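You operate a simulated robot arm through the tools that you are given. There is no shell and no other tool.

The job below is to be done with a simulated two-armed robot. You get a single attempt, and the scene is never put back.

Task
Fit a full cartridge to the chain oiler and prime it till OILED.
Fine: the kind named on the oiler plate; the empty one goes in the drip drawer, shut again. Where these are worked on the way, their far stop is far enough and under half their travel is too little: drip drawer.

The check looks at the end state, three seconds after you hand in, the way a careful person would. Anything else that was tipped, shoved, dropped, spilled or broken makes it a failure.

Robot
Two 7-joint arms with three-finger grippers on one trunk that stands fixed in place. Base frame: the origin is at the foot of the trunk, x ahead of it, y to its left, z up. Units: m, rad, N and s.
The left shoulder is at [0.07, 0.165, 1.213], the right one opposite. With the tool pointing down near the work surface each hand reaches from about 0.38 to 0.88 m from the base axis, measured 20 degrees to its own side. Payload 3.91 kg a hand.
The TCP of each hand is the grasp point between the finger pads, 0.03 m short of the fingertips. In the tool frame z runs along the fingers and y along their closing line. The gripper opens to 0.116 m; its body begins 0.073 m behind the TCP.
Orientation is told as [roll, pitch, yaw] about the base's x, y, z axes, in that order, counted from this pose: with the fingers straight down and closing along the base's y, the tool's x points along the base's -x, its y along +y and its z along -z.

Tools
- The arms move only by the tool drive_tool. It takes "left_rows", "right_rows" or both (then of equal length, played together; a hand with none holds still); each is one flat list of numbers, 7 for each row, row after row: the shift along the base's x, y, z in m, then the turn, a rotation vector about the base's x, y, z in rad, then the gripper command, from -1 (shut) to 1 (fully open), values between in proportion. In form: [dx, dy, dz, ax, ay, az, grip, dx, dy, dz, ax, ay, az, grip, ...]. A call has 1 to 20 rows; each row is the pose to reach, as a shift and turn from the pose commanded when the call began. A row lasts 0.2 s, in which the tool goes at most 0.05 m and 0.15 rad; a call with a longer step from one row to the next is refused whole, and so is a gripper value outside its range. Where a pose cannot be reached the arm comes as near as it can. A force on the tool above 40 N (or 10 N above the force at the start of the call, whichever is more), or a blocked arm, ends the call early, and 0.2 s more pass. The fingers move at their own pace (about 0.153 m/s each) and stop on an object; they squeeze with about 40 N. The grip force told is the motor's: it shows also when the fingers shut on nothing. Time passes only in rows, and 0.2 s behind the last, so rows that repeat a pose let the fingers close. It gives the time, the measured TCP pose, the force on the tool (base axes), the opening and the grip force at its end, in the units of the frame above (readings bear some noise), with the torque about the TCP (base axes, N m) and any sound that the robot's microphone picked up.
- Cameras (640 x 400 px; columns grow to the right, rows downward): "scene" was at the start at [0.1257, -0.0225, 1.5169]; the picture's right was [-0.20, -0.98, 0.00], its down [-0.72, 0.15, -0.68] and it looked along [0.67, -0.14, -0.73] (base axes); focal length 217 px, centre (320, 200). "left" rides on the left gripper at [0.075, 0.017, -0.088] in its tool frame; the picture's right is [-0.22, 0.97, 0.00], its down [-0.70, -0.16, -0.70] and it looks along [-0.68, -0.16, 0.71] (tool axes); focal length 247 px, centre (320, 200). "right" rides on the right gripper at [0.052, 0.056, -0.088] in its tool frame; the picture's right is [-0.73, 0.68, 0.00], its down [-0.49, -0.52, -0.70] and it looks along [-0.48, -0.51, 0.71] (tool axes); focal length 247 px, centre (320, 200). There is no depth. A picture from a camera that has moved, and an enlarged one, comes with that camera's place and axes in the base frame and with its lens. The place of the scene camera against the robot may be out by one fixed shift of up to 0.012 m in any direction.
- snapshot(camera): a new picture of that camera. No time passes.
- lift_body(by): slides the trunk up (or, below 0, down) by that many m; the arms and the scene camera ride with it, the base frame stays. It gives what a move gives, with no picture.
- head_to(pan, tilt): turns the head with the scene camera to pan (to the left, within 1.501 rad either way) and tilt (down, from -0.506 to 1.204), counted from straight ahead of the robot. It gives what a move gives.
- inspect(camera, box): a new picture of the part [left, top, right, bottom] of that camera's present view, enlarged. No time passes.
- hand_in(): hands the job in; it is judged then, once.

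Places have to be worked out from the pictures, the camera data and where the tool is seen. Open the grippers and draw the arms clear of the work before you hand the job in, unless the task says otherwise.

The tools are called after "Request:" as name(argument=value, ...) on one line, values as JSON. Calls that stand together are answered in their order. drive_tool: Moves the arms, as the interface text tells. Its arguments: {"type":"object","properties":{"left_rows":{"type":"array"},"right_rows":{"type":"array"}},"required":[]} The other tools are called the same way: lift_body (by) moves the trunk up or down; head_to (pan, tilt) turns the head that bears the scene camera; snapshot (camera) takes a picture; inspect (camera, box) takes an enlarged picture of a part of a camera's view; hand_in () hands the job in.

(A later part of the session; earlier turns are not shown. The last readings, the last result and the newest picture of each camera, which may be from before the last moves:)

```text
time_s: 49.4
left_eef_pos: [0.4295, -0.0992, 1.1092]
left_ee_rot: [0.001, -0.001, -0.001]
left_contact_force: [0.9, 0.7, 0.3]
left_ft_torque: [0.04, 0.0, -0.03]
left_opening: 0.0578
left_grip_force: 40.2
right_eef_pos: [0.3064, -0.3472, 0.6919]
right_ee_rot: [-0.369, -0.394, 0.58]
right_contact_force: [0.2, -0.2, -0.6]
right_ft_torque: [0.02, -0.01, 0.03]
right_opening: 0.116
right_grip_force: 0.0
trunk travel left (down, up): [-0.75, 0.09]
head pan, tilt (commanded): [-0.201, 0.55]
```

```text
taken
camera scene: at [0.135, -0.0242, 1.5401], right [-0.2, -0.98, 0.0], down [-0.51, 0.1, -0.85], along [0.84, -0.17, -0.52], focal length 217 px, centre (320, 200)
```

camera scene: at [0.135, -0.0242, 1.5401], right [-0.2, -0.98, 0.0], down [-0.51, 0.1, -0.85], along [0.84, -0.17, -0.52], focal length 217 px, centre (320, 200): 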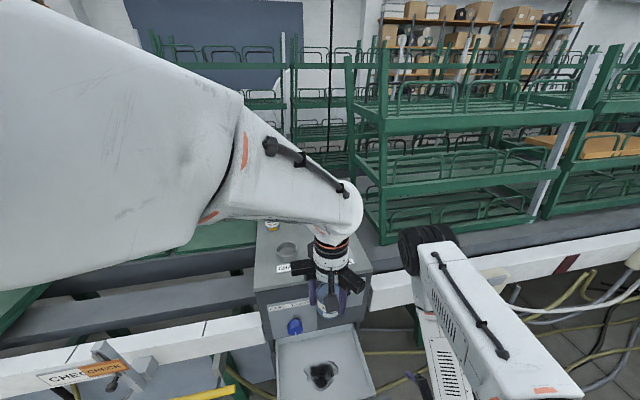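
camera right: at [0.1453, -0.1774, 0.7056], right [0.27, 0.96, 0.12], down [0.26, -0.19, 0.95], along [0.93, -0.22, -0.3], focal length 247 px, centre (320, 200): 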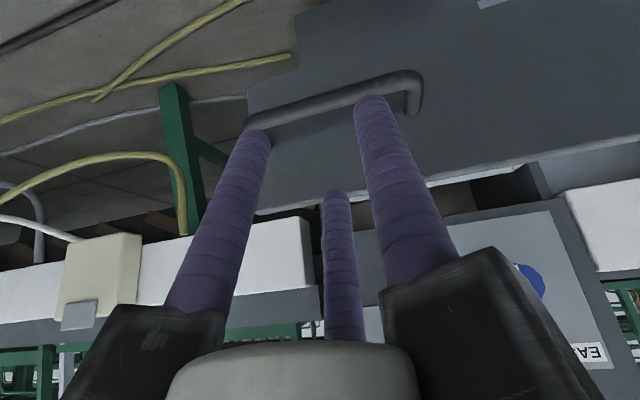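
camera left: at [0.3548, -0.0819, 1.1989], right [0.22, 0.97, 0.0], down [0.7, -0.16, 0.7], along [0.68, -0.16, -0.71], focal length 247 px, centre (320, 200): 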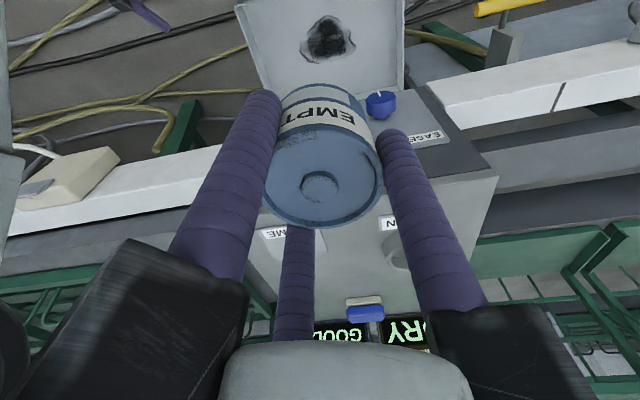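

I'm centred over the tray in y and near its middle in x. I lower the cartridge to just above the drawer rim and look again.

Request:
drive_tool(left_rows=[0.002, 0.002, -0.04, 0, 0, 0, -1, 0.005, 0.005, -0.08, 0, 0, 0, -1, 0.005, 0.005, -0.12, 0, 0, 0, -1, 0.005, 0.005, -0.16, 0, 0, 0, -1, 0.005, 0.005, -0.2, 0, 0, 0, -1, 0.005, 0.005, -0.24, 0, 0, 0, -1, 0.005, 0.005, -0.28, 0, 0, 0, -1, 0.005, 0.005, -0.32, 0, 0, 0, -1, 0.005, 0.005, -0.36, 0, 0, 0, -1, 0.005, 0.005, -0.385, 0, 0, 0, -1, 0.005, 0.005, -0.385, 0, 0, 0, -1])

Request:
snapshot(camera="left")

Request:
inspect(camera="scene", box=[230, 270, 420, 400])

```text
time_s: 51.8
left_eef_pos: [0.4358, -0.0914, 0.7226]
left_ee_rot: [0.001, 0.003, -0.002]
left_contact_force: [0.1, 0.5, -1.3]
left_ft_torque: [0.0, 0.0, 0.03]
left_opening: 0.0581
left_grip_force: 39.8
right_eef_pos: [0.3085, -0.349, 0.6916]
right_ee_rot: [-0.368, -0.394, 0.58]
right_contact_force: [0.8, -0.6, 0.4]
right_ft_torque: [0.03, -0.02, 0.0]
right_opening: 0.1161
right_grip_force: 0.1
trunk travel left (down, up): [-0.75, 0.09]
head pan, tilt (commanded): [-0.201, 0.55]
```

```text
taken
camera left: at [0.3605, -0.0741, 0.8124], right [0.22, 0.97, 0.0], down [0.7, -0.16, 0.7], along [0.68, -0.16, -0.72], focal length 247 px, centre (320, 200)
```

left: 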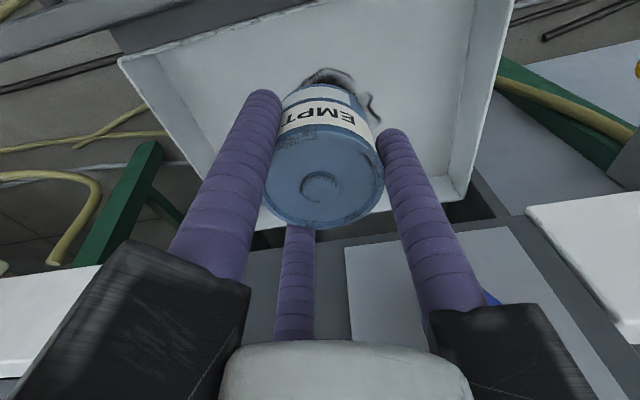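

```text
3.08 times, centred on (325, 335) of scene
camera zoom: at [0.1354, -0.0243, 1.5401], right [-0.2, -0.98, 0.0], down [-0.51, 0.1, -0.85], along [0.84, -0.17, -0.52], focal length 669 px, centre (305, -215)
```

zoom: 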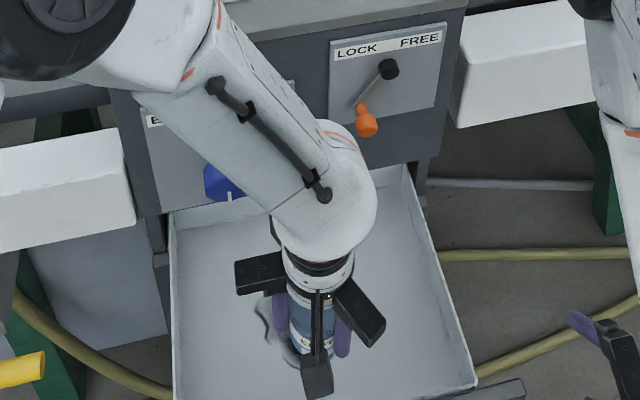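

The cartridge hangs over the tray. I lower it 6 cm, then creep until it touches the tray floor.

Request:
drive_tool(left_rows=[0, 0, -0.015, 0, 0, 0, -1, 0, 0, -0.03, 0, 0, 0, -1, 0, 0, -0.045, 0, 0, 0, -1, 0, 0, -0.06, 0, 0, 0, -1, 0, 0, -0.06, 0, 0, 0, -1])

Request:
snapshot(camera="left")

```text
time_s: 53.0
left_eef_pos: [0.4367, -0.0921, 0.6635]
left_ee_rot: [0.0, 0.004, 0.001]
left_contact_force: [-0.1, -0.4, -0.4]
left_ft_torque: [-0.01, 0.0, 0.01]
left_opening: 0.058
left_grip_force: 40.0
right_eef_pos: [0.3084, -0.3488, 0.6919]
right_ee_rot: [-0.37, -0.395, 0.579]
right_contact_force: [0.4, -0.8, 0.2]
right_ft_torque: [0.01, 0.03, -0.03]
right_opening: 0.1159
right_grip_force: 0.1
trunk travel left (down, up): [-0.75, 0.09]
head pan, tilt (commanded): [-0.201, 0.55]
```

```text
taken
camera left: at [0.3618, -0.0759, 0.7529], right [0.22, 0.97, 0.0], down [0.7, -0.16, 0.7], along [0.68, -0.16, -0.71], focal length 247 px, centre (320, 200)
```

left: 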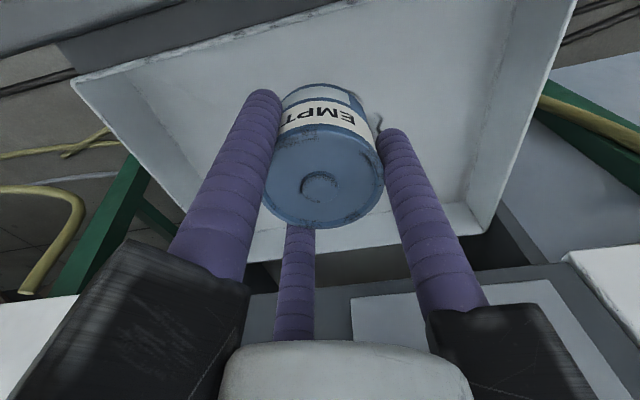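

No contact yet; I creep down another 3 cm in 5 mm steps.

Request:
drive_tool(left_rows=[0, 0, -0.006, 0, 0, 0, -1, 0, 0, -0.012, 0, 0, 0, -1, 0, 0, -0.018, 0, 0, 0, -1, 0, 0, -0.024, 0, 0, 0, -1, 0, 0, -0.03, 0, 0, 0, -1])

```text
time_s: 54.2
left_eef_pos: [0.4367, -0.0925, 0.632]
left_ee_rot: [0.002, -0.001, 0.0]
left_contact_force: [0.2, -0.2, -0.7]
left_ft_torque: [0.0, -0.03, 0.04]
left_opening: 0.0581
left_grip_force: 40.0
right_eef_pos: [0.3073, -0.3487, 0.692]
right_ee_rot: [-0.368, -0.393, 0.58]
right_contact_force: [0.1, 0.0, 0.7]
right_ft_torque: [0.03, -0.03, 0.01]
right_opening: 0.1159
right_grip_force: 0.1
trunk travel left (down, up): [-0.75, 0.09]
head pan, tilt (commanded): [-0.201, 0.55]
```

Still free at z 0.632. I continue creeping down in 4 mm steps.

Request:
drive_tool(left_rows=[0, 0, -0.004, 0, 0, 0, -1, 0, 0, -0.008, 0, 0, 0, -1, 0, 0, -0.012, 0, 0, 0, -1, 0, 0, -0.016, 0, 0, 0, -1, 0, 0, -0.02, 0, 0, 0, -1])

Request:
snapshot(camera="left")

```text
time_s: 55.4
left_eef_pos: [0.4376, -0.0924, 0.6113]
left_ee_rot: [0.001, 0.003, -0.002]
left_contact_force: [-0.5, -0.4, -0.3]
left_ft_torque: [-0.02, 0.01, 0.0]
left_opening: 0.058
left_grip_force: 40.2
right_eef_pos: [0.3086, -0.3493, 0.6914]
right_ee_rot: [-0.368, -0.393, 0.578]
right_contact_force: [-0.2, 0.0, -1.0]
right_ft_torque: [0.01, -0.01, 0.0]
right_opening: 0.1163
right_grip_force: 0.1
trunk travel left (down, up): [-0.75, 0.09]
head pan, tilt (commanded): [-0.201, 0.55]
```

```text
taken
camera left: at [0.3615, -0.0757, 0.7017], right [0.22, 0.97, 0.0], down [0.7, -0.16, 0.7], along [0.68, -0.16, -0.72], focal length 247 px, centre (320, 200)
```

left: 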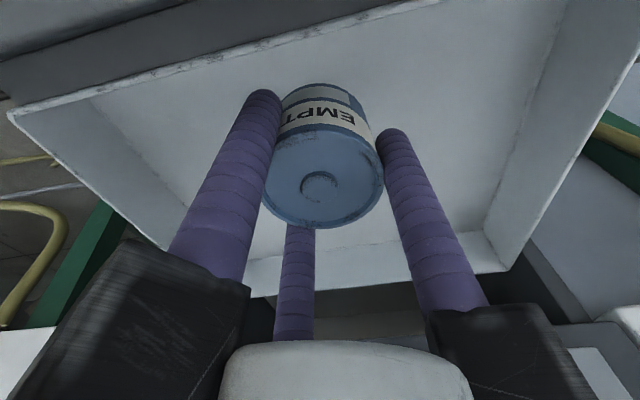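

Still no contact at z 0.611. I continue down in 4 mm steps.

Request:
drive_tool(left_rows=[0, 0, -0.004, 0, 0, 0, -1, 0, 0, -0.008, 0, 0, 0, -1, 0, 0, -0.012, 0, 0, 0, -1, 0, 0, -0.016, 0, 0, 0, -1, 0, 0, -0.02, 0, 0, 0, -1])

Request:
inspect(camera="scene", box=[260, 300, 400, 400])

```text
time_s: 56.6
left_eef_pos: [0.4362, -0.094, 0.5929]
left_ee_rot: [-0.001, 0.0, 0.0]
left_contact_force: [-0.4, -0.4, 0.1]
left_ft_torque: [0.0, 0.04, 0.0]
left_opening: 0.0578
left_grip_force: 40.0
right_eef_pos: [0.3086, -0.3494, 0.6911]
right_ee_rot: [-0.369, -0.394, 0.58]
right_contact_force: [0.4, 0.0, 0.2]
right_ft_torque: [-0.04, -0.01, 0.02]
right_opening: 0.1163
right_grip_force: 0.2
trunk travel left (down, up): [-0.75, 0.09]
head pan, tilt (commanded): [-0.201, 0.55]
```

```text
4.00 times, centred on (330, 350) of scene
camera zoom: at [0.1358, -0.0242, 1.54], right [-0.2, -0.98, 0.0], down [-0.51, 0.1, -0.85], along [0.84, -0.17, -0.52], focal length 869 px, centre (280, -400)
```

zoom: 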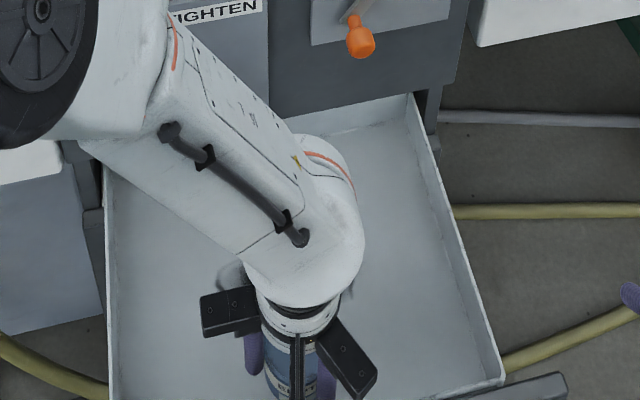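

Still no contact at 0.593. I tilt the head down for a fuller view of hand and drawer before going deeper.

Request:
head_to(pan=-0.2, tilt=0.95)

Request:
snapshot(camera="scene")

Request:
snapshot(camera="left")

Request:
snapshot(camera="right")

```text
time_s: 57.5
left_eef_pos: [0.4358, -0.093, 0.5912]
left_ee_rot: [-0.001, 0.001, 0.0]
left_contact_force: [0.6, 0.6, 0.0]
left_ft_torque: [-0.03, 0.01, -0.04]
left_opening: 0.0578
left_grip_force: 39.8
right_eef_pos: [0.3085, -0.3478, 0.6925]
right_ee_rot: [-0.367, -0.393, 0.578]
right_contact_force: [0.0, 0.3, 1.2]
right_ft_torque: [0.01, 0.04, 0.01]
right_opening: 0.1156
right_grip_force: 0.0
trunk travel left (down, up): [-0.75, 0.09]
head pan, tilt (commanded): [-0.201, 0.949]
```

```text
taken
camera scene: at [0.1191, -0.0208, 1.5072], right [-0.2, -0.98, 0.0], down [-0.8, 0.16, -0.58], along [0.57, -0.12, -0.81], focal length 217 px, centre (320, 200)
```

scene: 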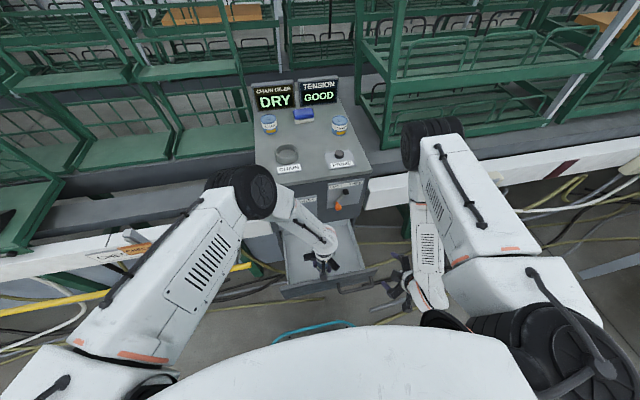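

```text
taken
camera left: at [0.3609, -0.0761, 0.6823], right [0.22, 0.97, 0.0], down [0.7, -0.16, 0.7], along [0.68, -0.16, -0.72], focal length 247 px, centre (320, 200)
```

left: 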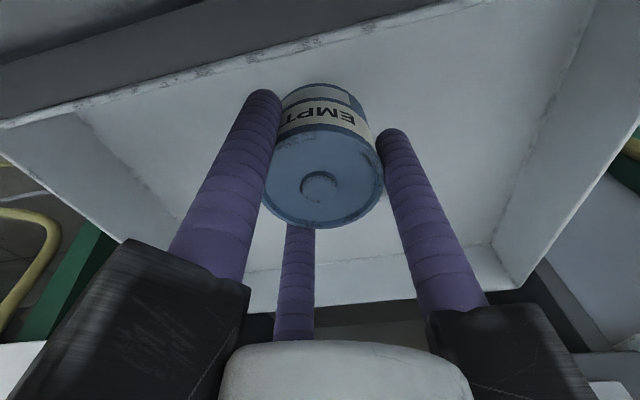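

```text
taken
camera right: at [0.2021, -0.3169, 0.7286], right [0.3, 0.95, 0.05], down [0.24, -0.13, 0.96], along [0.93, -0.27, -0.26], focal length 247 px, centre (320, 200)
```

right: 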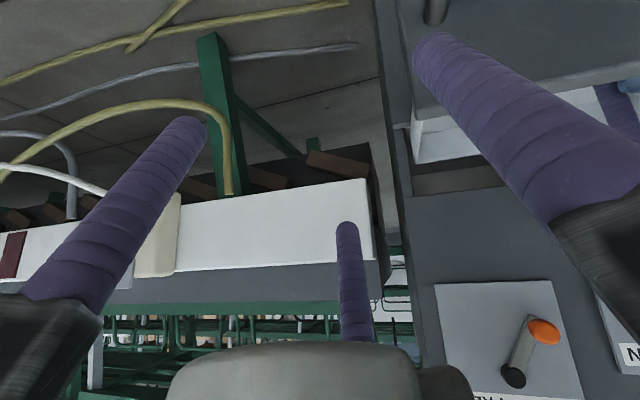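

The pod of the left camera would come close to the drawer front if I went lower here. The tray rim lies near z 0.574 and the floor near 0.50. I shift 3 cm forward and then creep down.

Request:
drive_tool(left_rows=[0.015, 0, 0, 0, 0, 0, -1, 0.03, 0, 0, 0, 0, 0, -1, 0.03, 0, -0.006, 0, 0, 0, -1, 0.03, 0, -0.012, 0, 0, 0, -1, 0.03, 0, -0.018, 0, 0, 0, -1, 0.03, 0, -0.023, 0, 0, 0, -1])

Request:
snapshot(camera="left")

Request:
inspect(camera="scene", box=[250, 180, 400, 310])

```text
time_s: 58.9
left_eef_pos: [0.4648, -0.0925, 0.5698]
left_ee_rot: [0.0, 0.002, 0.001]
left_contact_force: [-0.5, -0.3, -0.9]
left_ft_torque: [0.0, -0.01, -0.01]
left_opening: 0.0579
left_grip_force: 40.1
right_eef_pos: [0.3087, -0.3488, 0.6924]
right_ee_rot: [-0.368, -0.393, 0.581]
right_contact_force: [-0.4, -0.5, -0.3]
right_ft_torque: [-0.02, 0.0, 0.01]
right_opening: 0.116
right_grip_force: 0.1
trunk travel left (down, up): [-0.75, 0.09]
head pan, tilt (commanded): [-0.201, 0.949]
```

```text
taken
camera left: at [0.3907, -0.0756, 0.6591], right [0.22, 0.97, 0.0], down [0.7, -0.16, 0.7], along [0.68, -0.16, -0.72], focal length 247 px, centre (320, 200)
```

left: 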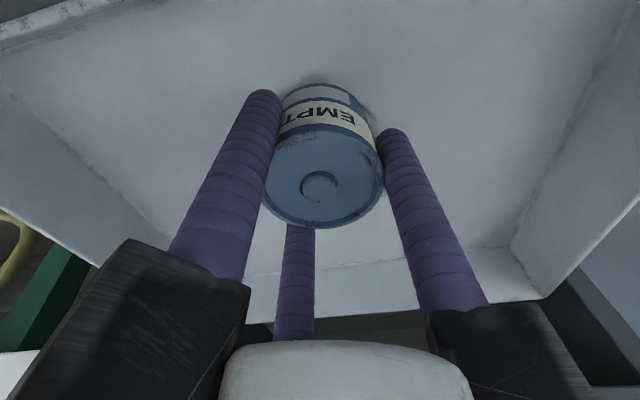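

```text
3.08 times, centred on (325, 245) of scene
camera zoom: at [0.1191, -0.0207, 1.5071], right [-0.2, -0.98, 0.0], down [-0.8, 0.16, -0.58], along [0.57, -0.12, -0.81], focal length 669 px, centre (305, 62)
```

zoom: 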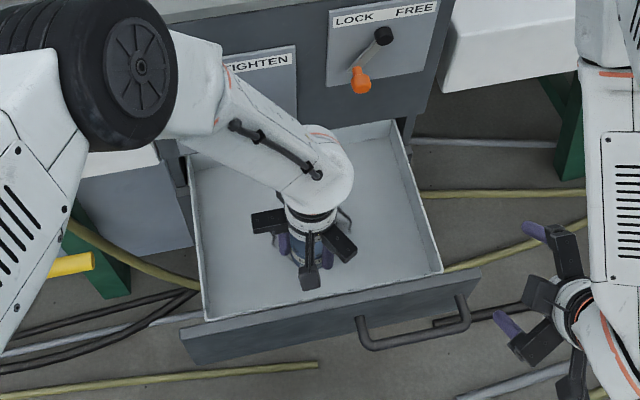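

The hand is well inside the tray, clear of the drawer front. I creep down further to set the cartridge on the floor.

Request:
drive_tool(left_rows=[0, 0, -0.004, 0, 0, 0, -1, 0, 0, -0.008, 0, 0, 0, -1, 0, 0, -0.012, 0, 0, 0, -1, 0, 0, -0.015, 0, 0, 0, -1])

```text
time_s: 59.9
left_eef_pos: [0.4678, -0.0919, 0.5556]
left_ee_rot: [-0.004, -0.004, 0.003]
left_contact_force: [-0.5, 2.8, 35.4]
left_ft_torque: [0.19, -0.07, 0.04]
left_opening: 0.0585
left_grip_force: 39.9
right_eef_pos: [0.3068, -0.3487, 0.6921]
right_ee_rot: [-0.369, -0.395, 0.583]
right_contact_force: [0.4, 0.3, -0.9]
right_ft_torque: [0.01, -0.02, 0.0]
right_opening: 0.116
right_grip_force: 0.1
trunk travel left (down, up): [-0.75, 0.09]
head pan, tilt (commanded): [-0.201, 0.949]
```

The cartridge has touched the tray floor (35 N). I ease up 1.5 mm and open the fingers.

Request:
drive_tool(left_rows=[0, 0, 0.0015, 0, 0, 0, -1, 0, 0, 0.0015, 0, 0, 0, -0.3, 0, 0, 0.0015, 0, 0, 0, 0.2, 0, 0, 0.0015, 0, 0, 0, 0.6, 0, 0, 0.0015, 0, 0, 0, 0.8, 0, 0, 0.0015, 0, 0, 0, 0.8])

Request:
snapshot(camera="left")

```text
time_s: 61.3
left_eef_pos: [0.4661, -0.0937, 0.5547]
left_ee_rot: [0.001, 0.003, -0.001]
left_contact_force: [-0.6, 1.0, -0.4]
left_ft_torque: [0.03, 0.01, 0.02]
left_opening: 0.1041
left_grip_force: 0.2
right_eef_pos: [0.3072, -0.3488, 0.6914]
right_ee_rot: [-0.368, -0.394, 0.579]
right_contact_force: [-0.4, -0.2, 0.2]
right_ft_torque: [0.01, -0.01, -0.03]
right_opening: 0.1158
right_grip_force: 0.0
trunk travel left (down, up): [-0.75, 0.09]
head pan, tilt (commanded): [-0.201, 0.949]
```

```text
taken
camera left: at [0.391, -0.0759, 0.6455], right [0.22, 0.97, 0.0], down [0.7, -0.16, 0.7], along [0.68, -0.16, -0.72], focal length 247 px, centre (320, 200)
```

left: 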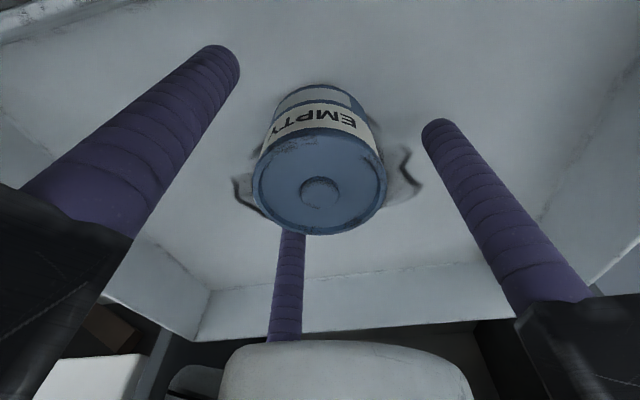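

EMPTY stands upright in the tray. I lift straight up clear of it, then back away from the panel before going higher.

Request:
drive_tool(left_rows=[0, 0, 0.02, 0, 0, 0, 0.8, 0, 0, 0.05, 0, 0, 0, 0.8, 0, 0, 0.085, 0, 0, 0, 0.8, 0, 0, 0.12, 0, 0, 0, 0.8, -0.03, 0, 0.14, 0, 0, 0, 0.8, -0.06, 0, 0.16, 0, 0, 0, 0.8, -0.06, 0.01, 0.2, 0, 0, 0, 0.8, -0.06, 0.02, 0.245, 0, 0, 0, 0.8, -0.06, 0.04, 0.29, 0, 0, 0, 0.8, -0.06, 0.06, 0.33, 0, 0, 0, 0.8])

Request:
snapshot(camera="scene")

Request:
inspect(camera="scene", box=[250, 180, 400, 310])

```text
time_s: 63.5
left_eef_pos: [0.4035, -0.0309, 0.8853]
left_ee_rot: [-0.007, 0.011, 0.007]
left_contact_force: [-0.5, 0.8, 0.4]
left_ft_torque: [0.03, -0.02, 0.01]
left_opening: 0.1046
left_grip_force: 0.0
right_eef_pos: [0.3069, -0.3484, 0.6916]
right_ee_rot: [-0.371, -0.395, 0.579]
right_contact_force: [0.0, 0.4, -0.1]
right_ft_torque: [0.04, -0.02, 0.01]
right_opening: 0.1162
right_grip_force: 0.1
trunk travel left (down, up): [-0.75, 0.09]
head pan, tilt (commanded): [-0.201, 0.949]
```

```text
taken
camera scene: at [0.1171, -0.0198, 1.5072], right [-0.2, -0.98, 0.0], down [-0.8, 0.16, -0.58], along [0.57, -0.12, -0.81], focal length 217 px, centre (320, 200)
```

scene: 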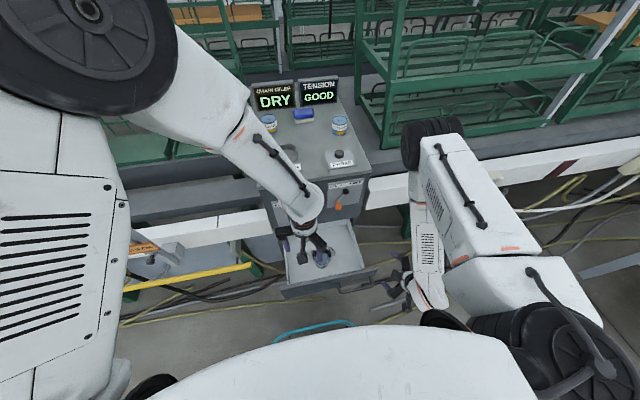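

```text
3.08 times, centred on (325, 245) of scene
camera zoom: at [0.1171, -0.0198, 1.5072], right [-0.2, -0.98, 0.0], down [-0.8, 0.16, -0.58], along [0.57, -0.12, -0.81], focal length 669 px, centre (305, 62)
```

zoom: 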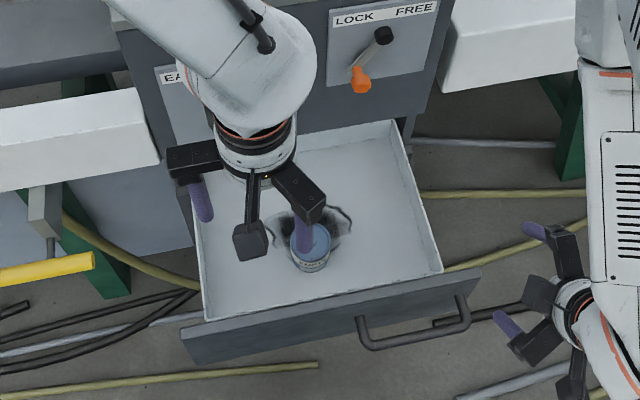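

EMPTY stands upright in the open tray. I move the left hand away to the left, and bring the right hand, fingers shut, back in front of the drawer to push it closed.

Request:
drive_tool(left_rows=[0.005, 0.028, 0.014, 0, 0, 0, 1, 0.01, 0.056, 0.028, 0, 0, 0, 1, 0.016, 0.085, 0.042, 0, 0, 0, 1, 0.022, 0.114, 0.056, 0, 0, 0, 1, 0.028, 0.143, 0.07, 0, 0, 0, 1, 0.034, 0.172, 0.085, 0, 0, 0, 1, 0.04, 0.201, 0.1, 0, 0, 0, 1, 0.045, 0.23, 0.115, 0, 0, 0, 1], right_rows=[-0.006, 0.025, 0.003, 0, 0, 0, 0, -0.012, 0.05, 0.006, 0, 0, 0, -1, -0.018, 0.075, 0.009, 0, 0, 0, -1, -0.025, 0.1, 0.012, 0, 0, 0, -1, -0.031, 0.125, 0.015, 0, 0, 0, -1, -0.037, 0.15, 0.018, 0, 0, 0, -1, -0.043, 0.175, 0.021, 0, 0, 0, -1, -0.05, 0.2, 0.025, 0, 0, 0, -1])

Request:
snapshot(camera="scene")

```text
time_s: 65.3
left_eef_pos: [0.4511, 0.1996, 1.0011]
left_ee_rot: [-0.003, 0.001, 0.001]
left_contact_force: [0.6, 0.1, 0.5]
left_ft_torque: [-0.04, 0.02, -0.01]
left_opening: 0.1159
left_grip_force: 0.0
right_eef_pos: [0.2607, -0.1479, 0.7176]
right_ee_rot: [-0.371, -0.392, 0.579]
right_contact_force: [0.5, 0.2, -0.3]
right_ft_torque: [-0.01, 0.01, 0.0]
right_opening: 0.009
right_grip_force: 40.0
trunk travel left (down, up): [-0.75, 0.09]
head pan, tilt (commanded): [-0.201, 0.949]
```

```text
taken
camera scene: at [0.1187, -0.0182, 1.5072], right [-0.2, -0.98, 0.0], down [-0.8, 0.16, -0.58], along [0.57, -0.12, -0.81], focal length 217 px, centre (320, 200)
```

scene: 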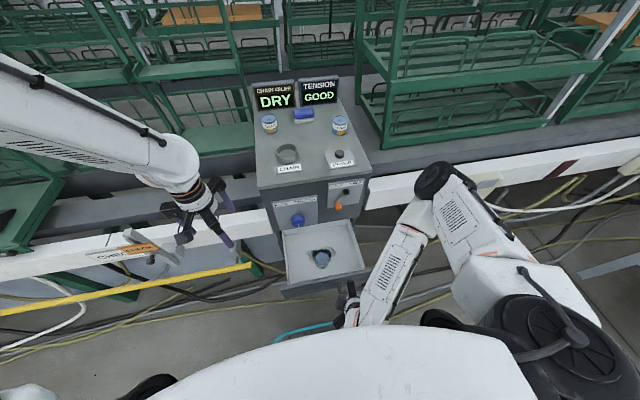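

The right hand is at (0.26, -0.148, 0.718), shut. I lower it in front of the drawer face, just left of the handle.

Request:
drive_tool(right_rows=[0, 0.02, -0.025, 0, 0, 0, -1, 0, 0.04, -0.05, 0, 0, 0, -1, 0, 0.053, -0.075, 0, 0, 0, -1, 0, 0.053, -0.095, 0, 0, 0, -1, 0, 0.053, -0.095, 0, 0, 0, -1])

Request:
snapshot(camera="right")

Request:
inspect(camera="scene", box=[250, 200, 400, 330])

```text
time_s: 66.5
left_eef_pos: [0.4518, 0.1982, 1.0018]
left_ee_rot: [0.001, 0.002, 0.002]
left_contact_force: [-0.1, -0.1, 0.2]
left_ft_torque: [0.02, -0.01, 0.0]
left_opening: 0.116
left_grip_force: 0.2
right_eef_pos: [0.2586, -0.0958, 0.6206]
right_ee_rot: [-0.368, -0.391, 0.579]
right_contact_force: [0.5, -0.1, 0.5]
right_ft_torque: [-0.01, 0.01, 0.02]
right_opening: 0.0088
right_grip_force: 40.5
trunk travel left (down, up): [-0.75, 0.09]
head pan, tilt (commanded): [-0.201, 0.949]
```

```text
taken
camera right: at [0.153, -0.0631, 0.6581], right [0.3, 0.95, 0.05], down [0.24, -0.13, 0.96], along [0.93, -0.27, -0.26], focal length 247 px, centre (320, 200)
```

right: 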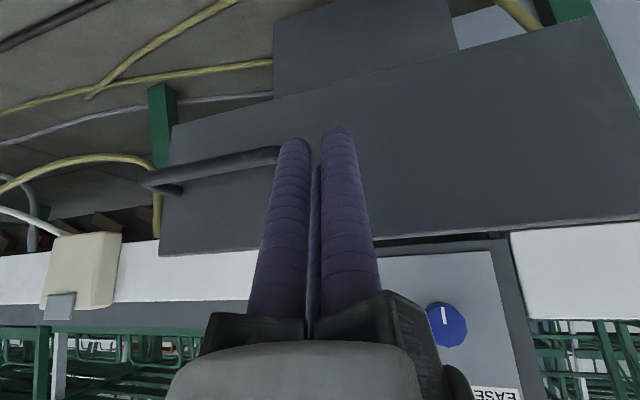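

```text
3.08 times, centred on (325, 265) of scene
camera zoom: at [0.1189, -0.0209, 1.5071], right [-0.2, -0.98, 0.0], down [-0.8, 0.16, -0.58], along [0.57, -0.12, -0.81], focal length 669 px, centre (305, 0)
```

zoom: 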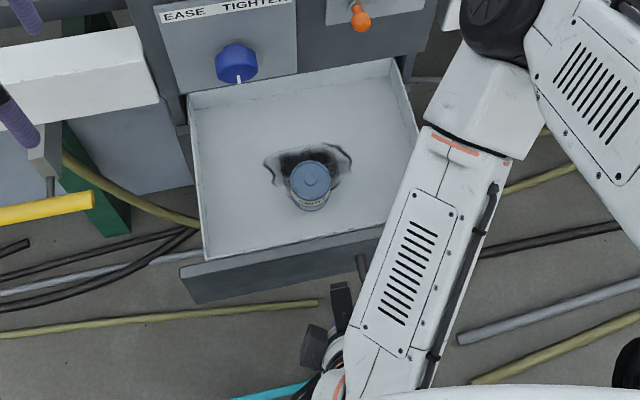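

The fingertips face the drawer front, close to the handle's left end. I shift 2 cm left for clearance and push forward slowly.

Request:
drive_tool(right_rows=[0.005, 0.02, 0, 0, 0, 0, -1, 0.025, 0.02, 0, 0, 0, 0, -1, 0.045, 0.02, 0, 0, -0.01, 0, -1, 0.057, 0.02, 0, 0, -0.02, 0, -1, 0.067, 0.02, 0, 0, -0.03, 0, -1, 0.077, 0.02, 0, 0, -0.04, 0, -1, 0.087, 0.02, 0, 0, -0.05, 0, -1, 0.1, 0.02, 0, 0, -0.06, 0, -1, 0.113, 0.02, 0, 0, -0.07, 0, -1, 0.126, 0.02, 0, 0, -0.08, 0, -1])

Request:
inspect(camera="scene", box=[250, 200, 400, 330])

```text
time_s: 68.7
left_eef_pos: [0.4513, 0.1968, 1.0012]
left_ee_rot: [0.0, 0.001, -0.001]
left_contact_force: [0.8, 0.0, 0.3]
left_ft_torque: [0.01, -0.03, 0.0]
left_opening: 0.116
left_grip_force: 0.0
right_eef_pos: [0.3855, -0.0754, 0.6206]
right_ee_rot: [-0.416, -0.459, 0.6]
right_contact_force: [-0.8, -0.3, -0.4]
right_ft_torque: [0.02, 0.01, -0.03]
right_opening: 0.0091
right_grip_force: 39.6
trunk travel left (down, up): [-0.75, 0.09]
head pan, tilt (commanded): [-0.201, 0.949]
```

```text
3.08 times, centred on (325, 265) of scene
camera zoom: at [0.1192, -0.0205, 1.5071], right [-0.2, -0.98, 0.0], down [-0.8, 0.16, -0.58], along [0.57, -0.12, -0.81], focal length 669 px, centre (305, 0)
```

zoom: 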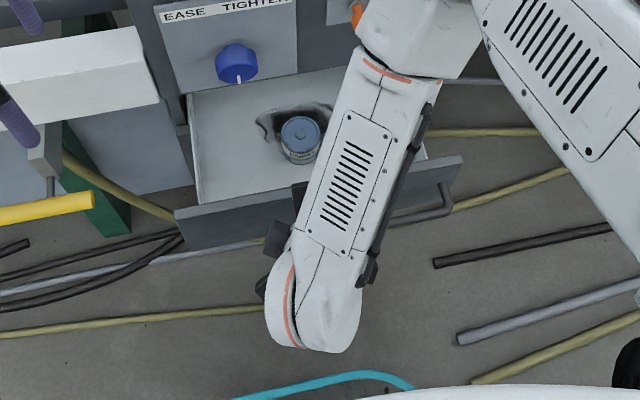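

The drawer is moving in smoothly. Before pushing further I check the right elbow's clearance from the lever and cabinet.

Request:
snapshot(camera="scene")

Request:
snapshot(camera="left")

```text
taken
camera scene: at [0.1192, -0.0205, 1.5071], right [-0.2, -0.98, 0.0], down [-0.8, 0.16, -0.58], along [0.57, -0.12, -0.81], focal length 217 px, centre (320, 200)
```

scene: 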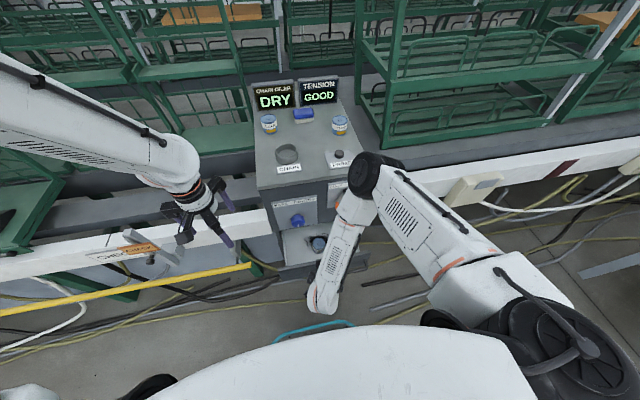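

```text
taken
camera left: at [0.377, 0.2152, 1.0913], right [0.22, 0.97, 0.0], down [0.7, -0.16, 0.7], along [0.68, -0.16, -0.72], focal length 247 px, centre (320, 200)
```

left: 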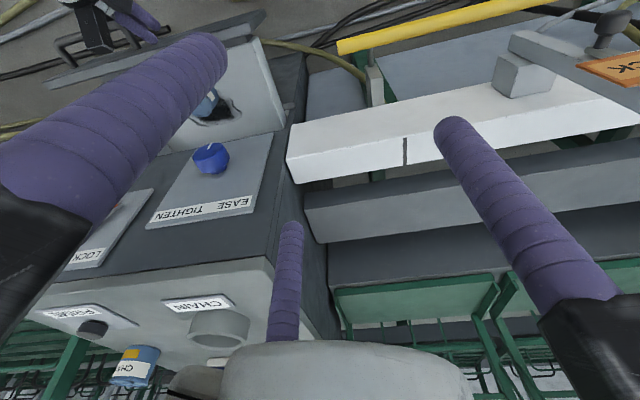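

The elbow is high (about z 1.1) and clear of the cabinet. I continue pushing the drawer in.

Request:
drive_tool(right_rows=[0.01, 0.002, 0, 0, -0.01, 0, -1, 0.022, 0.004, 0, 0, -0.02, 0, -1, 0.035, 0.006, 0, 0, -0.03, 0, -1, 0.048, 0.008, 0, 0, -0.04, 0, -1, 0.061, 0.01, 0, 0, -0.05, 0, -1, 0.074, 0.01, 0, 0, -0.06, 0, -1, 0.087, 0.01, 0, 0, -0.07, 0, -1, 0.1, 0.01, 0, 0, -0.08, 0, -1, 0.113, 0.01, 0, 0, -0.09, 0, -1, 0.126, 0.01, 0, 0, -0.1, 0, -1])

Request:
snapshot(camera="scene")

Request:
snapshot(camera="right")

```text
time_s: 70.9
left_eef_pos: [0.4519, 0.1979, 1.0021]
left_ee_rot: [-0.001, 0.002, 0.002]
left_contact_force: [-0.1, -0.2, 0.1]
left_ft_torque: [0.03, -0.02, 0.0]
left_opening: 0.1161
left_grip_force: 0.1
right_eef_pos: [0.5116, -0.0658, 0.6218]
right_ee_rot: [-0.484, -0.541, 0.632]
right_contact_force: [0.5, 0.1, 0.3]
right_ft_torque: [0.01, -0.04, -0.01]
right_opening: 0.009
right_grip_force: 40.2
trunk travel left (down, up): [-0.75, 0.09]
head pan, tilt (commanded): [-0.201, 0.949]
```

```text
taken
camera scene: at [0.1193, -0.0205, 1.5071], right [-0.2, -0.98, 0.0], down [-0.8, 0.16, -0.58], along [0.57, -0.12, -0.81], focal length 217 px, centre (320, 200)
```

scene: 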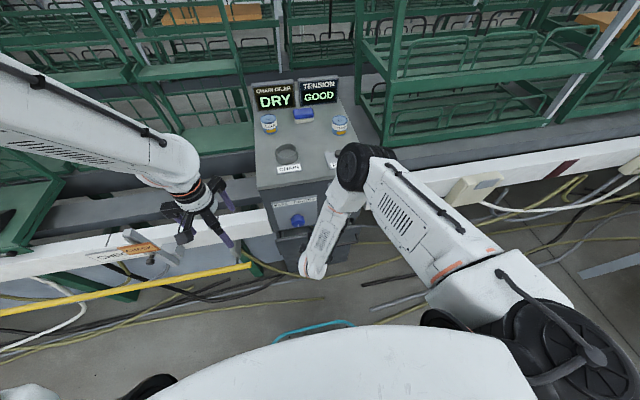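

```text
taken
camera right: at [0.4006, -0.033, 0.6396], right [0.28, 0.95, 0.11], down [0.06, -0.13, 0.99], along [0.96, -0.27, -0.09], focal length 247 px, centre (320, 200)
```

right: 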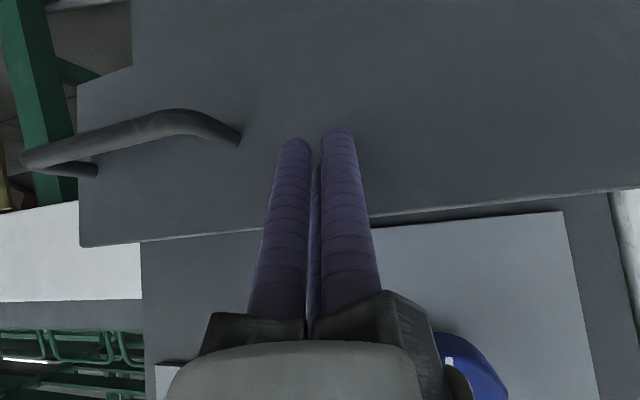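

About 4 to 5 cm remain. I push the rest slowly until the drawer meets its closed stop.

Request:
drive_tool(right_rows=[0.008, 0, 0, 0, 0, 0, -1, 0.016, 0, 0, 0, 0, 0, -1, 0.024, 0, 0, 0, 0, 0, -1, 0.032, 0, 0, 0, 0, 0, -1, 0.04, 0, 0, 0, 0, 0, -1, 0.046, 0, 0, 0, 0, 0, -1])

Request:
snapshot(camera="right")

Request:
inspect(camera="scene", box=[250, 160, 400, 290])

```text
time_s: 72.3
left_eef_pos: [0.4505, 0.1982, 1.0012]
left_ee_rot: [-0.001, 0.001, -0.001]
left_contact_force: [0.5, 0.2, -0.1]
left_ft_torque: [0.0, -0.02, 0.03]
left_opening: 0.1162
left_grip_force: 0.1
right_eef_pos: [0.5507, -0.0644, 0.6202]
right_ee_rot: [-0.478, -0.537, 0.63]
right_contact_force: [-22.1, -2.4, 4.6]
right_ft_torque: [0.16, 0.02, -0.11]
right_opening: 0.009
right_grip_force: 39.9
trunk travel left (down, up): [-0.75, 0.09]
head pan, tilt (commanded): [-0.201, 0.949]
```

```text
taken
camera right: at [0.4404, -0.0325, 0.6391], right [0.28, 0.95, 0.11], down [0.06, -0.13, 0.99], along [0.96, -0.27, -0.1], focal length 247 px, centre (320, 200)
```

right: 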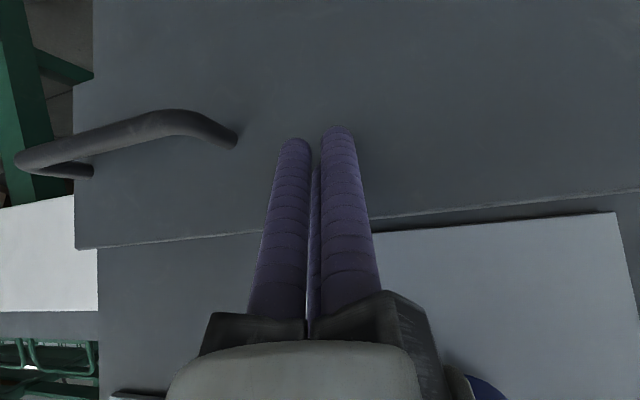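

```text
3.08 times, centred on (325, 225) of scene
camera zoom: at [0.1157, -0.0207, 1.5074], right [-0.2, -0.98, 0.0], down [-0.8, 0.16, -0.58], along [0.57, -0.12, -0.81], focal length 669 px, centre (305, 123)
```

zoom: 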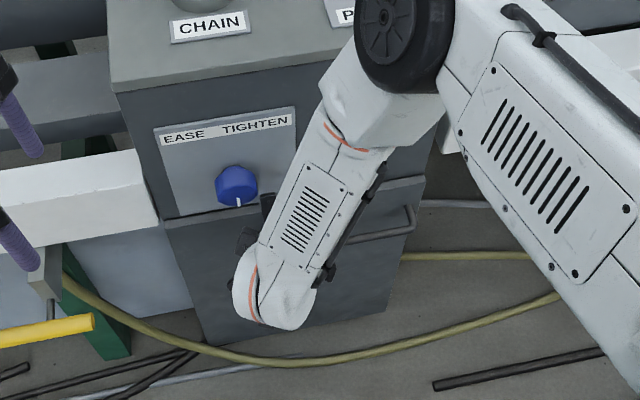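

The drawer has met its closed stop (22 N). I back the right hand straight off and look at the drawer.

Request:
drive_tool(right_rows=[-0.02, 0, 0, 0, 0, 0, -1, -0.05, 0, 0, 0, 0, 0, -1, -0.09, 0, 0, 0, 0.05, 0, -1, -0.13, 0, 0, 0, 0.1, 0, -1, -0.17, -0.02, 0, 0, 0.15, 0, -1, -0.2, -0.04, 0.0, 0, 0.18, 0, -1])

Request:
snapshot(camera="right")

Request:
snapshot(camera="scene")

```text
time_s: 73.7
left_eef_pos: [0.4527, 0.1985, 1.002]
left_ee_rot: [0.0, 0.001, 0.0]
left_contact_force: [0.5, 0.2, 0.0]
left_ft_torque: [0.05, -0.01, -0.03]
left_opening: 0.1159
left_grip_force: 0.1
right_eef_pos: [0.3557, -0.1046, 0.6235]
right_ee_rot: [-0.366, -0.395, 0.581]
right_contact_force: [-0.5, 0.6, 0.5]
right_ft_torque: [0.03, 0.01, 0.01]
right_opening: 0.0092
right_grip_force: 40.5
trunk travel left (down, up): [-0.75, 0.09]
head pan, tilt (commanded): [-0.201, 0.949]
```

```text
taken
camera right: at [0.2501, -0.0734, 0.6597], right [0.3, 0.95, 0.06], down [0.24, -0.13, 0.96], along [0.93, -0.27, -0.26], focal length 247 px, centre (320, 200)
```

right: 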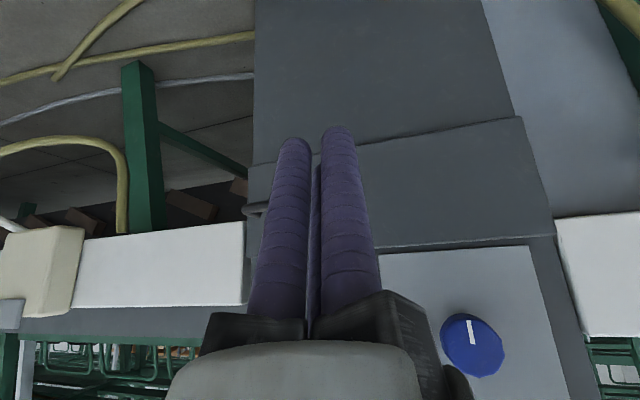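

```text
taken
camera scene: at [0.1188, -0.0215, 1.5071], right [-0.2, -0.98, 0.0], down [-0.8, 0.16, -0.58], along [0.57, -0.12, -0.81], focal length 217 px, centre (320, 200)
```

scene: 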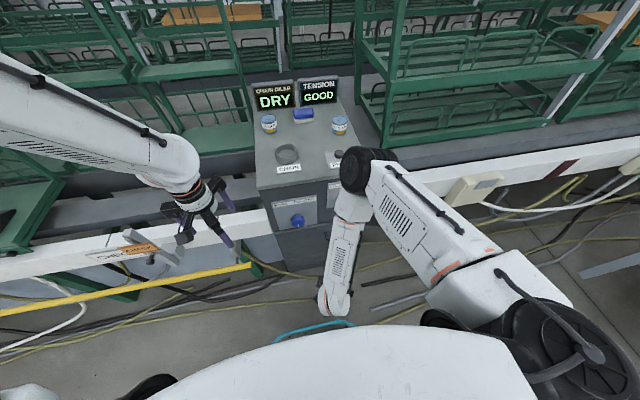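

The drawer is shut flush again. Now I bring the right hand upright and raise it in front of the cabinet, on its way to the CHAIN cartridge.

Request:
drive_tool(right_rows=[0.005, -0.02, 0.03, 0.02, 0.104, 0, -1, 0.01, -0.045, 0.06, 0.043, 0.208, 0, -1, 0.02, -0.07, 0.09, 0.064, 0.313, 0, -1, 0.03, -0.095, 0.12, 0.086, 0.417, 0, -1, 0.04, -0.12, 0.155, 0.107, 0.521, 0, -1, 0.05, -0.14, 0.195, 0.107, 0.521, 0, -1, 0.06, -0.155, 0.235, 0.107, 0.521, 0, -0.5, 0.07, -0.165, 0.275, 0.107, 0.521, 0, 0, 0.08, -0.17, 0.315, 0.107, 0.521, 0, 0.5, 0.085, -0.17, 0.36, 0.107, 0.521, 0, 1, 0.09, -0.17, 0.405, 0.107, 0.521, 0, 1, 0.095, -0.17, 0.45, 0.107, 0.521, 0, 1, 0.1, -0.17, 0.495, 0.107, 0.521, 0, 1, 0.1, -0.17, 0.525, 0.107, 0.521, 0, 1])

Request:
snapshot(camera="scene")

Request:
snapshot(camera="right")

```text
time_s: 76.7
left_eef_pos: [0.4507, 0.1954, 1.0009]
left_ee_rot: [0.001, 0.0, -0.001]
left_contact_force: [-0.5, -0.5, 0.2]
left_ft_torque: [0.03, -0.04, 0.01]
left_opening: 0.1161
left_grip_force: 0.1
right_eef_pos: [0.4564, -0.2793, 1.1461]
right_ee_rot: [-0.002, 0.001, 0.506]
right_contact_force: [-0.7, -0.2, 0.0]
right_ft_torque: [0.02, 0.02, 0.0]
right_opening: 0.1159
right_grip_force: 0.2
trunk travel left (down, up): [-0.75, 0.09]
head pan, tilt (commanded): [-0.201, 0.949]
```

```text
taken
camera scene: at [0.1184, -0.0238, 1.5071], right [-0.2, -0.98, 0.0], down [-0.8, 0.16, -0.58], along [0.57, -0.11, -0.81], focal length 217 px, centre (320, 200)
```

scene: 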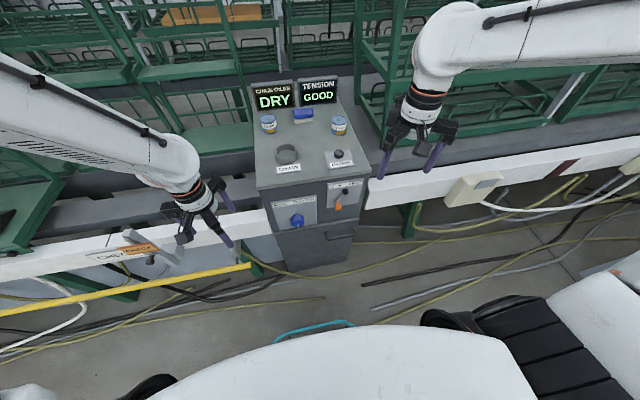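

```text
taken
camera right: at [0.3829, -0.2535, 1.2342], right [0.31, 0.95, 0.0], down [0.68, -0.22, 0.7], along [0.67, -0.22, -0.71], focal length 247 px, centre (320, 200)
```

right: 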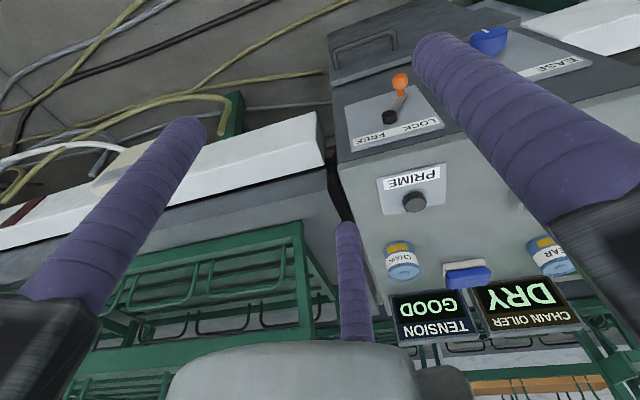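

The drawer looks shut and the lever is unchanged. I zoom in on the CHAIN cartridge and PRIME button with the right camera.

Request:
inspect(camera="right", box=[340, 150, 480, 300])

Request:
inspect(camera="scene", box=[240, 180, 380, 280])

```text
2.67 times, centred on (410, 225) of right
camera zoom: at [0.3829, -0.2535, 1.2342], right [0.31, 0.95, 0.0], down [0.68, -0.22, 0.7], along [0.67, -0.22, -0.71], focal length 659 px, centre (80, 133)
```

zoom: 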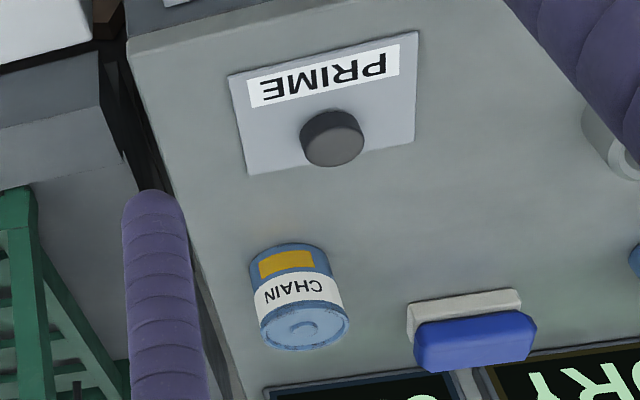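

```text
4.00 times, centred on (310, 230) of scene
camera zoom: at [0.1184, -0.0238, 1.5071], right [-0.2, -0.98, 0.0], down [-0.8, 0.16, -0.58], along [0.57, -0.11, -0.81], focal length 869 px, centre (360, 80)
```

zoom: 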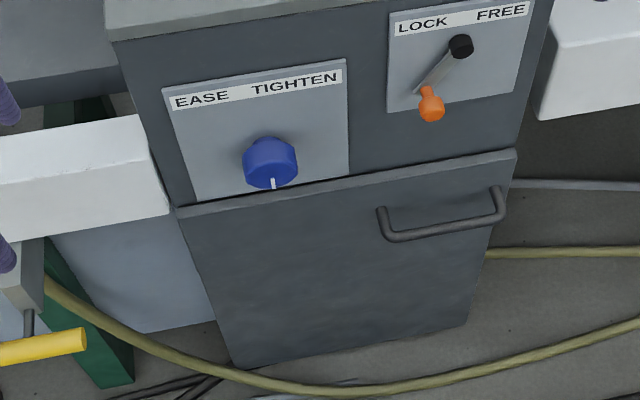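

CHAIN sits at about (0.822, -0.234) and the PRIME button at about (0.692, -0.197). I move the right hand over the cabinet slowly at z 1.10, keeping left of the unseen obstacle.

Request:
drive_tool(right_rows=[0.01, 0.02, -0.01, 0, 0, 0, 1, 0.02, 0.04, -0.02, 0, 0, 0, 1, 0.035, 0.06, -0.03, 0, 0, 0, 1, 0.055, 0.07, -0.04, 0, 0, 0, 1, 0.08, 0.07, -0.046, 0, 0, 0, 1, 0.105, 0.07, -0.046, 0, 0, 0, 1, 0.13, 0.07, -0.046, 0, 0, 0, 1, 0.155, 0.07, -0.046, 0, 0, 0, 1, 0.18, 0.07, -0.046, 0, 0, 0, 1, 0.205, 0.07, -0.046, 0, 0, 0, 1, 0.205, 0.07, -0.046, 0, 0, 0, 1])

Request:
snapshot(camera="scene")

Request:
snapshot(camera="right")

```text
time_s: 79.1
left_eef_pos: [0.4514, 0.1986, 1.0024]
left_ee_rot: [-0.001, 0.0, 0.001]
left_contact_force: [0.3, 1.0, 0.0]
left_ft_torque: [-0.03, -0.01, -0.02]
left_opening: 0.1159
left_grip_force: 0.1
right_eef_pos: [0.6617, -0.2037, 1.101]
right_ee_rot: [-0.003, 0.002, 0.506]
right_contact_force: [-1.4, -0.6, -0.3]
right_ft_torque: [0.02, -0.02, -0.01]
right_opening: 0.1161
right_grip_force: 0.0
trunk travel left (down, up): [-0.75, 0.09]
head pan, tilt (commanded): [-0.201, 0.949]
```

```text
taken
camera scene: at [0.1183, -0.0208, 1.5072], right [-0.2, -0.98, 0.0], down [-0.8, 0.16, -0.58], along [0.57, -0.12, -0.81], focal length 217 px, centre (320, 200)
```

scene: 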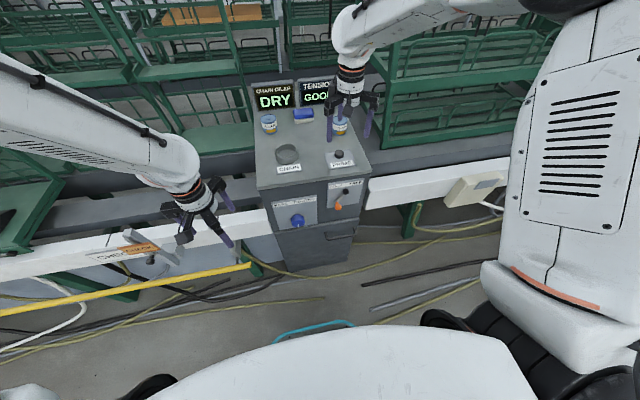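

```text
taken
camera right: at [0.5895, -0.1791, 1.1898], right [0.31, 0.95, 0.0], down [0.68, -0.22, 0.7], along [0.67, -0.22, -0.71], focal length 247 px, centre (320, 200)
```

right: 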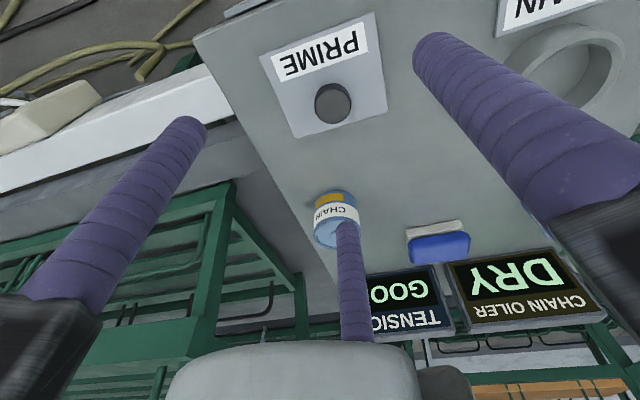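

No contact on the way. I continue to directly above the CHAIN cartridge.

Request:
drive_tool(right_rows=[0.02, -0.003, 0, 0, 0, 0, 1, 0.04, -0.006, 0, 0, 0, 0, 1, 0.06, -0.009, 0, 0, 0, 0, 1, 0.08, -0.013, 0, 0, 0, 0, 1, 0.1, -0.017, 0, 0, 0, 0, 1, 0.12, -0.021, 0, 0, 0, 0, 1, 0.14, -0.026, 0, 0, 0, 0, 1, 0.16, -0.03, 0, 0, 0, 0, 1, 0.16, -0.03, 0, 0, 0, 0, 1])

Request:
snapshot(camera="right")

Request:
snapshot(camera="scene")

```text
time_s: 81.1
left_eef_pos: [0.4504, 0.1982, 1.0024]
left_ee_rot: [-0.001, -0.001, 0.001]
left_contact_force: [-1.2, 0.1, 0.4]
left_ft_torque: [0.01, -0.02, 0.0]
left_opening: 0.1162
left_grip_force: 0.0
right_eef_pos: [0.82, -0.2368, 1.1026]
right_ee_rot: [-0.003, 0.003, 0.506]
right_contact_force: [-0.3, 0.5, 0.5]
right_ft_torque: [0.02, -0.01, 0.0]
right_opening: 0.1161
right_grip_force: 0.0
trunk travel left (down, up): [-0.75, 0.09]
head pan, tilt (commanded): [-0.201, 0.949]
```

```text
taken
camera right: at [0.7479, -0.2118, 1.1906], right [0.31, 0.95, 0.0], down [0.68, -0.22, 0.7], along [0.67, -0.22, -0.71], focal length 247 px, centre (320, 200)
```

right: 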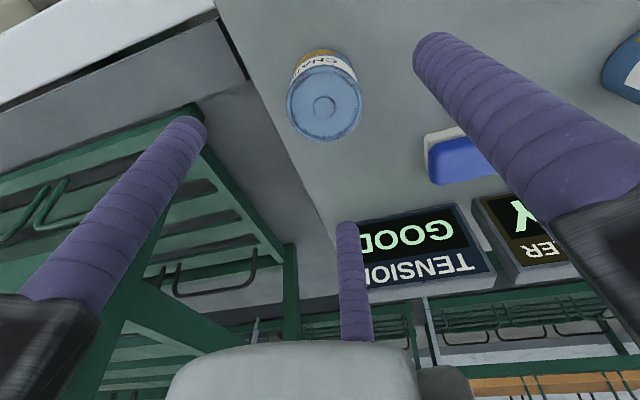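

```text
taken
camera scene: at [0.1179, -0.0207, 1.5072], right [-0.2, -0.98, 0.0], down [-0.8, 0.16, -0.58], along [0.57, -0.12, -0.81], focal length 217 px, centre (320, 200)
```

scene: 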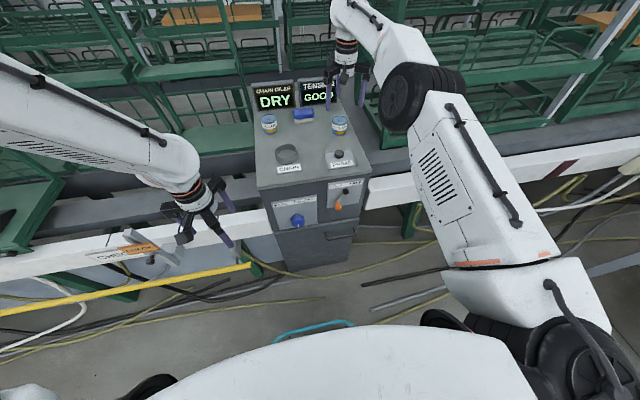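

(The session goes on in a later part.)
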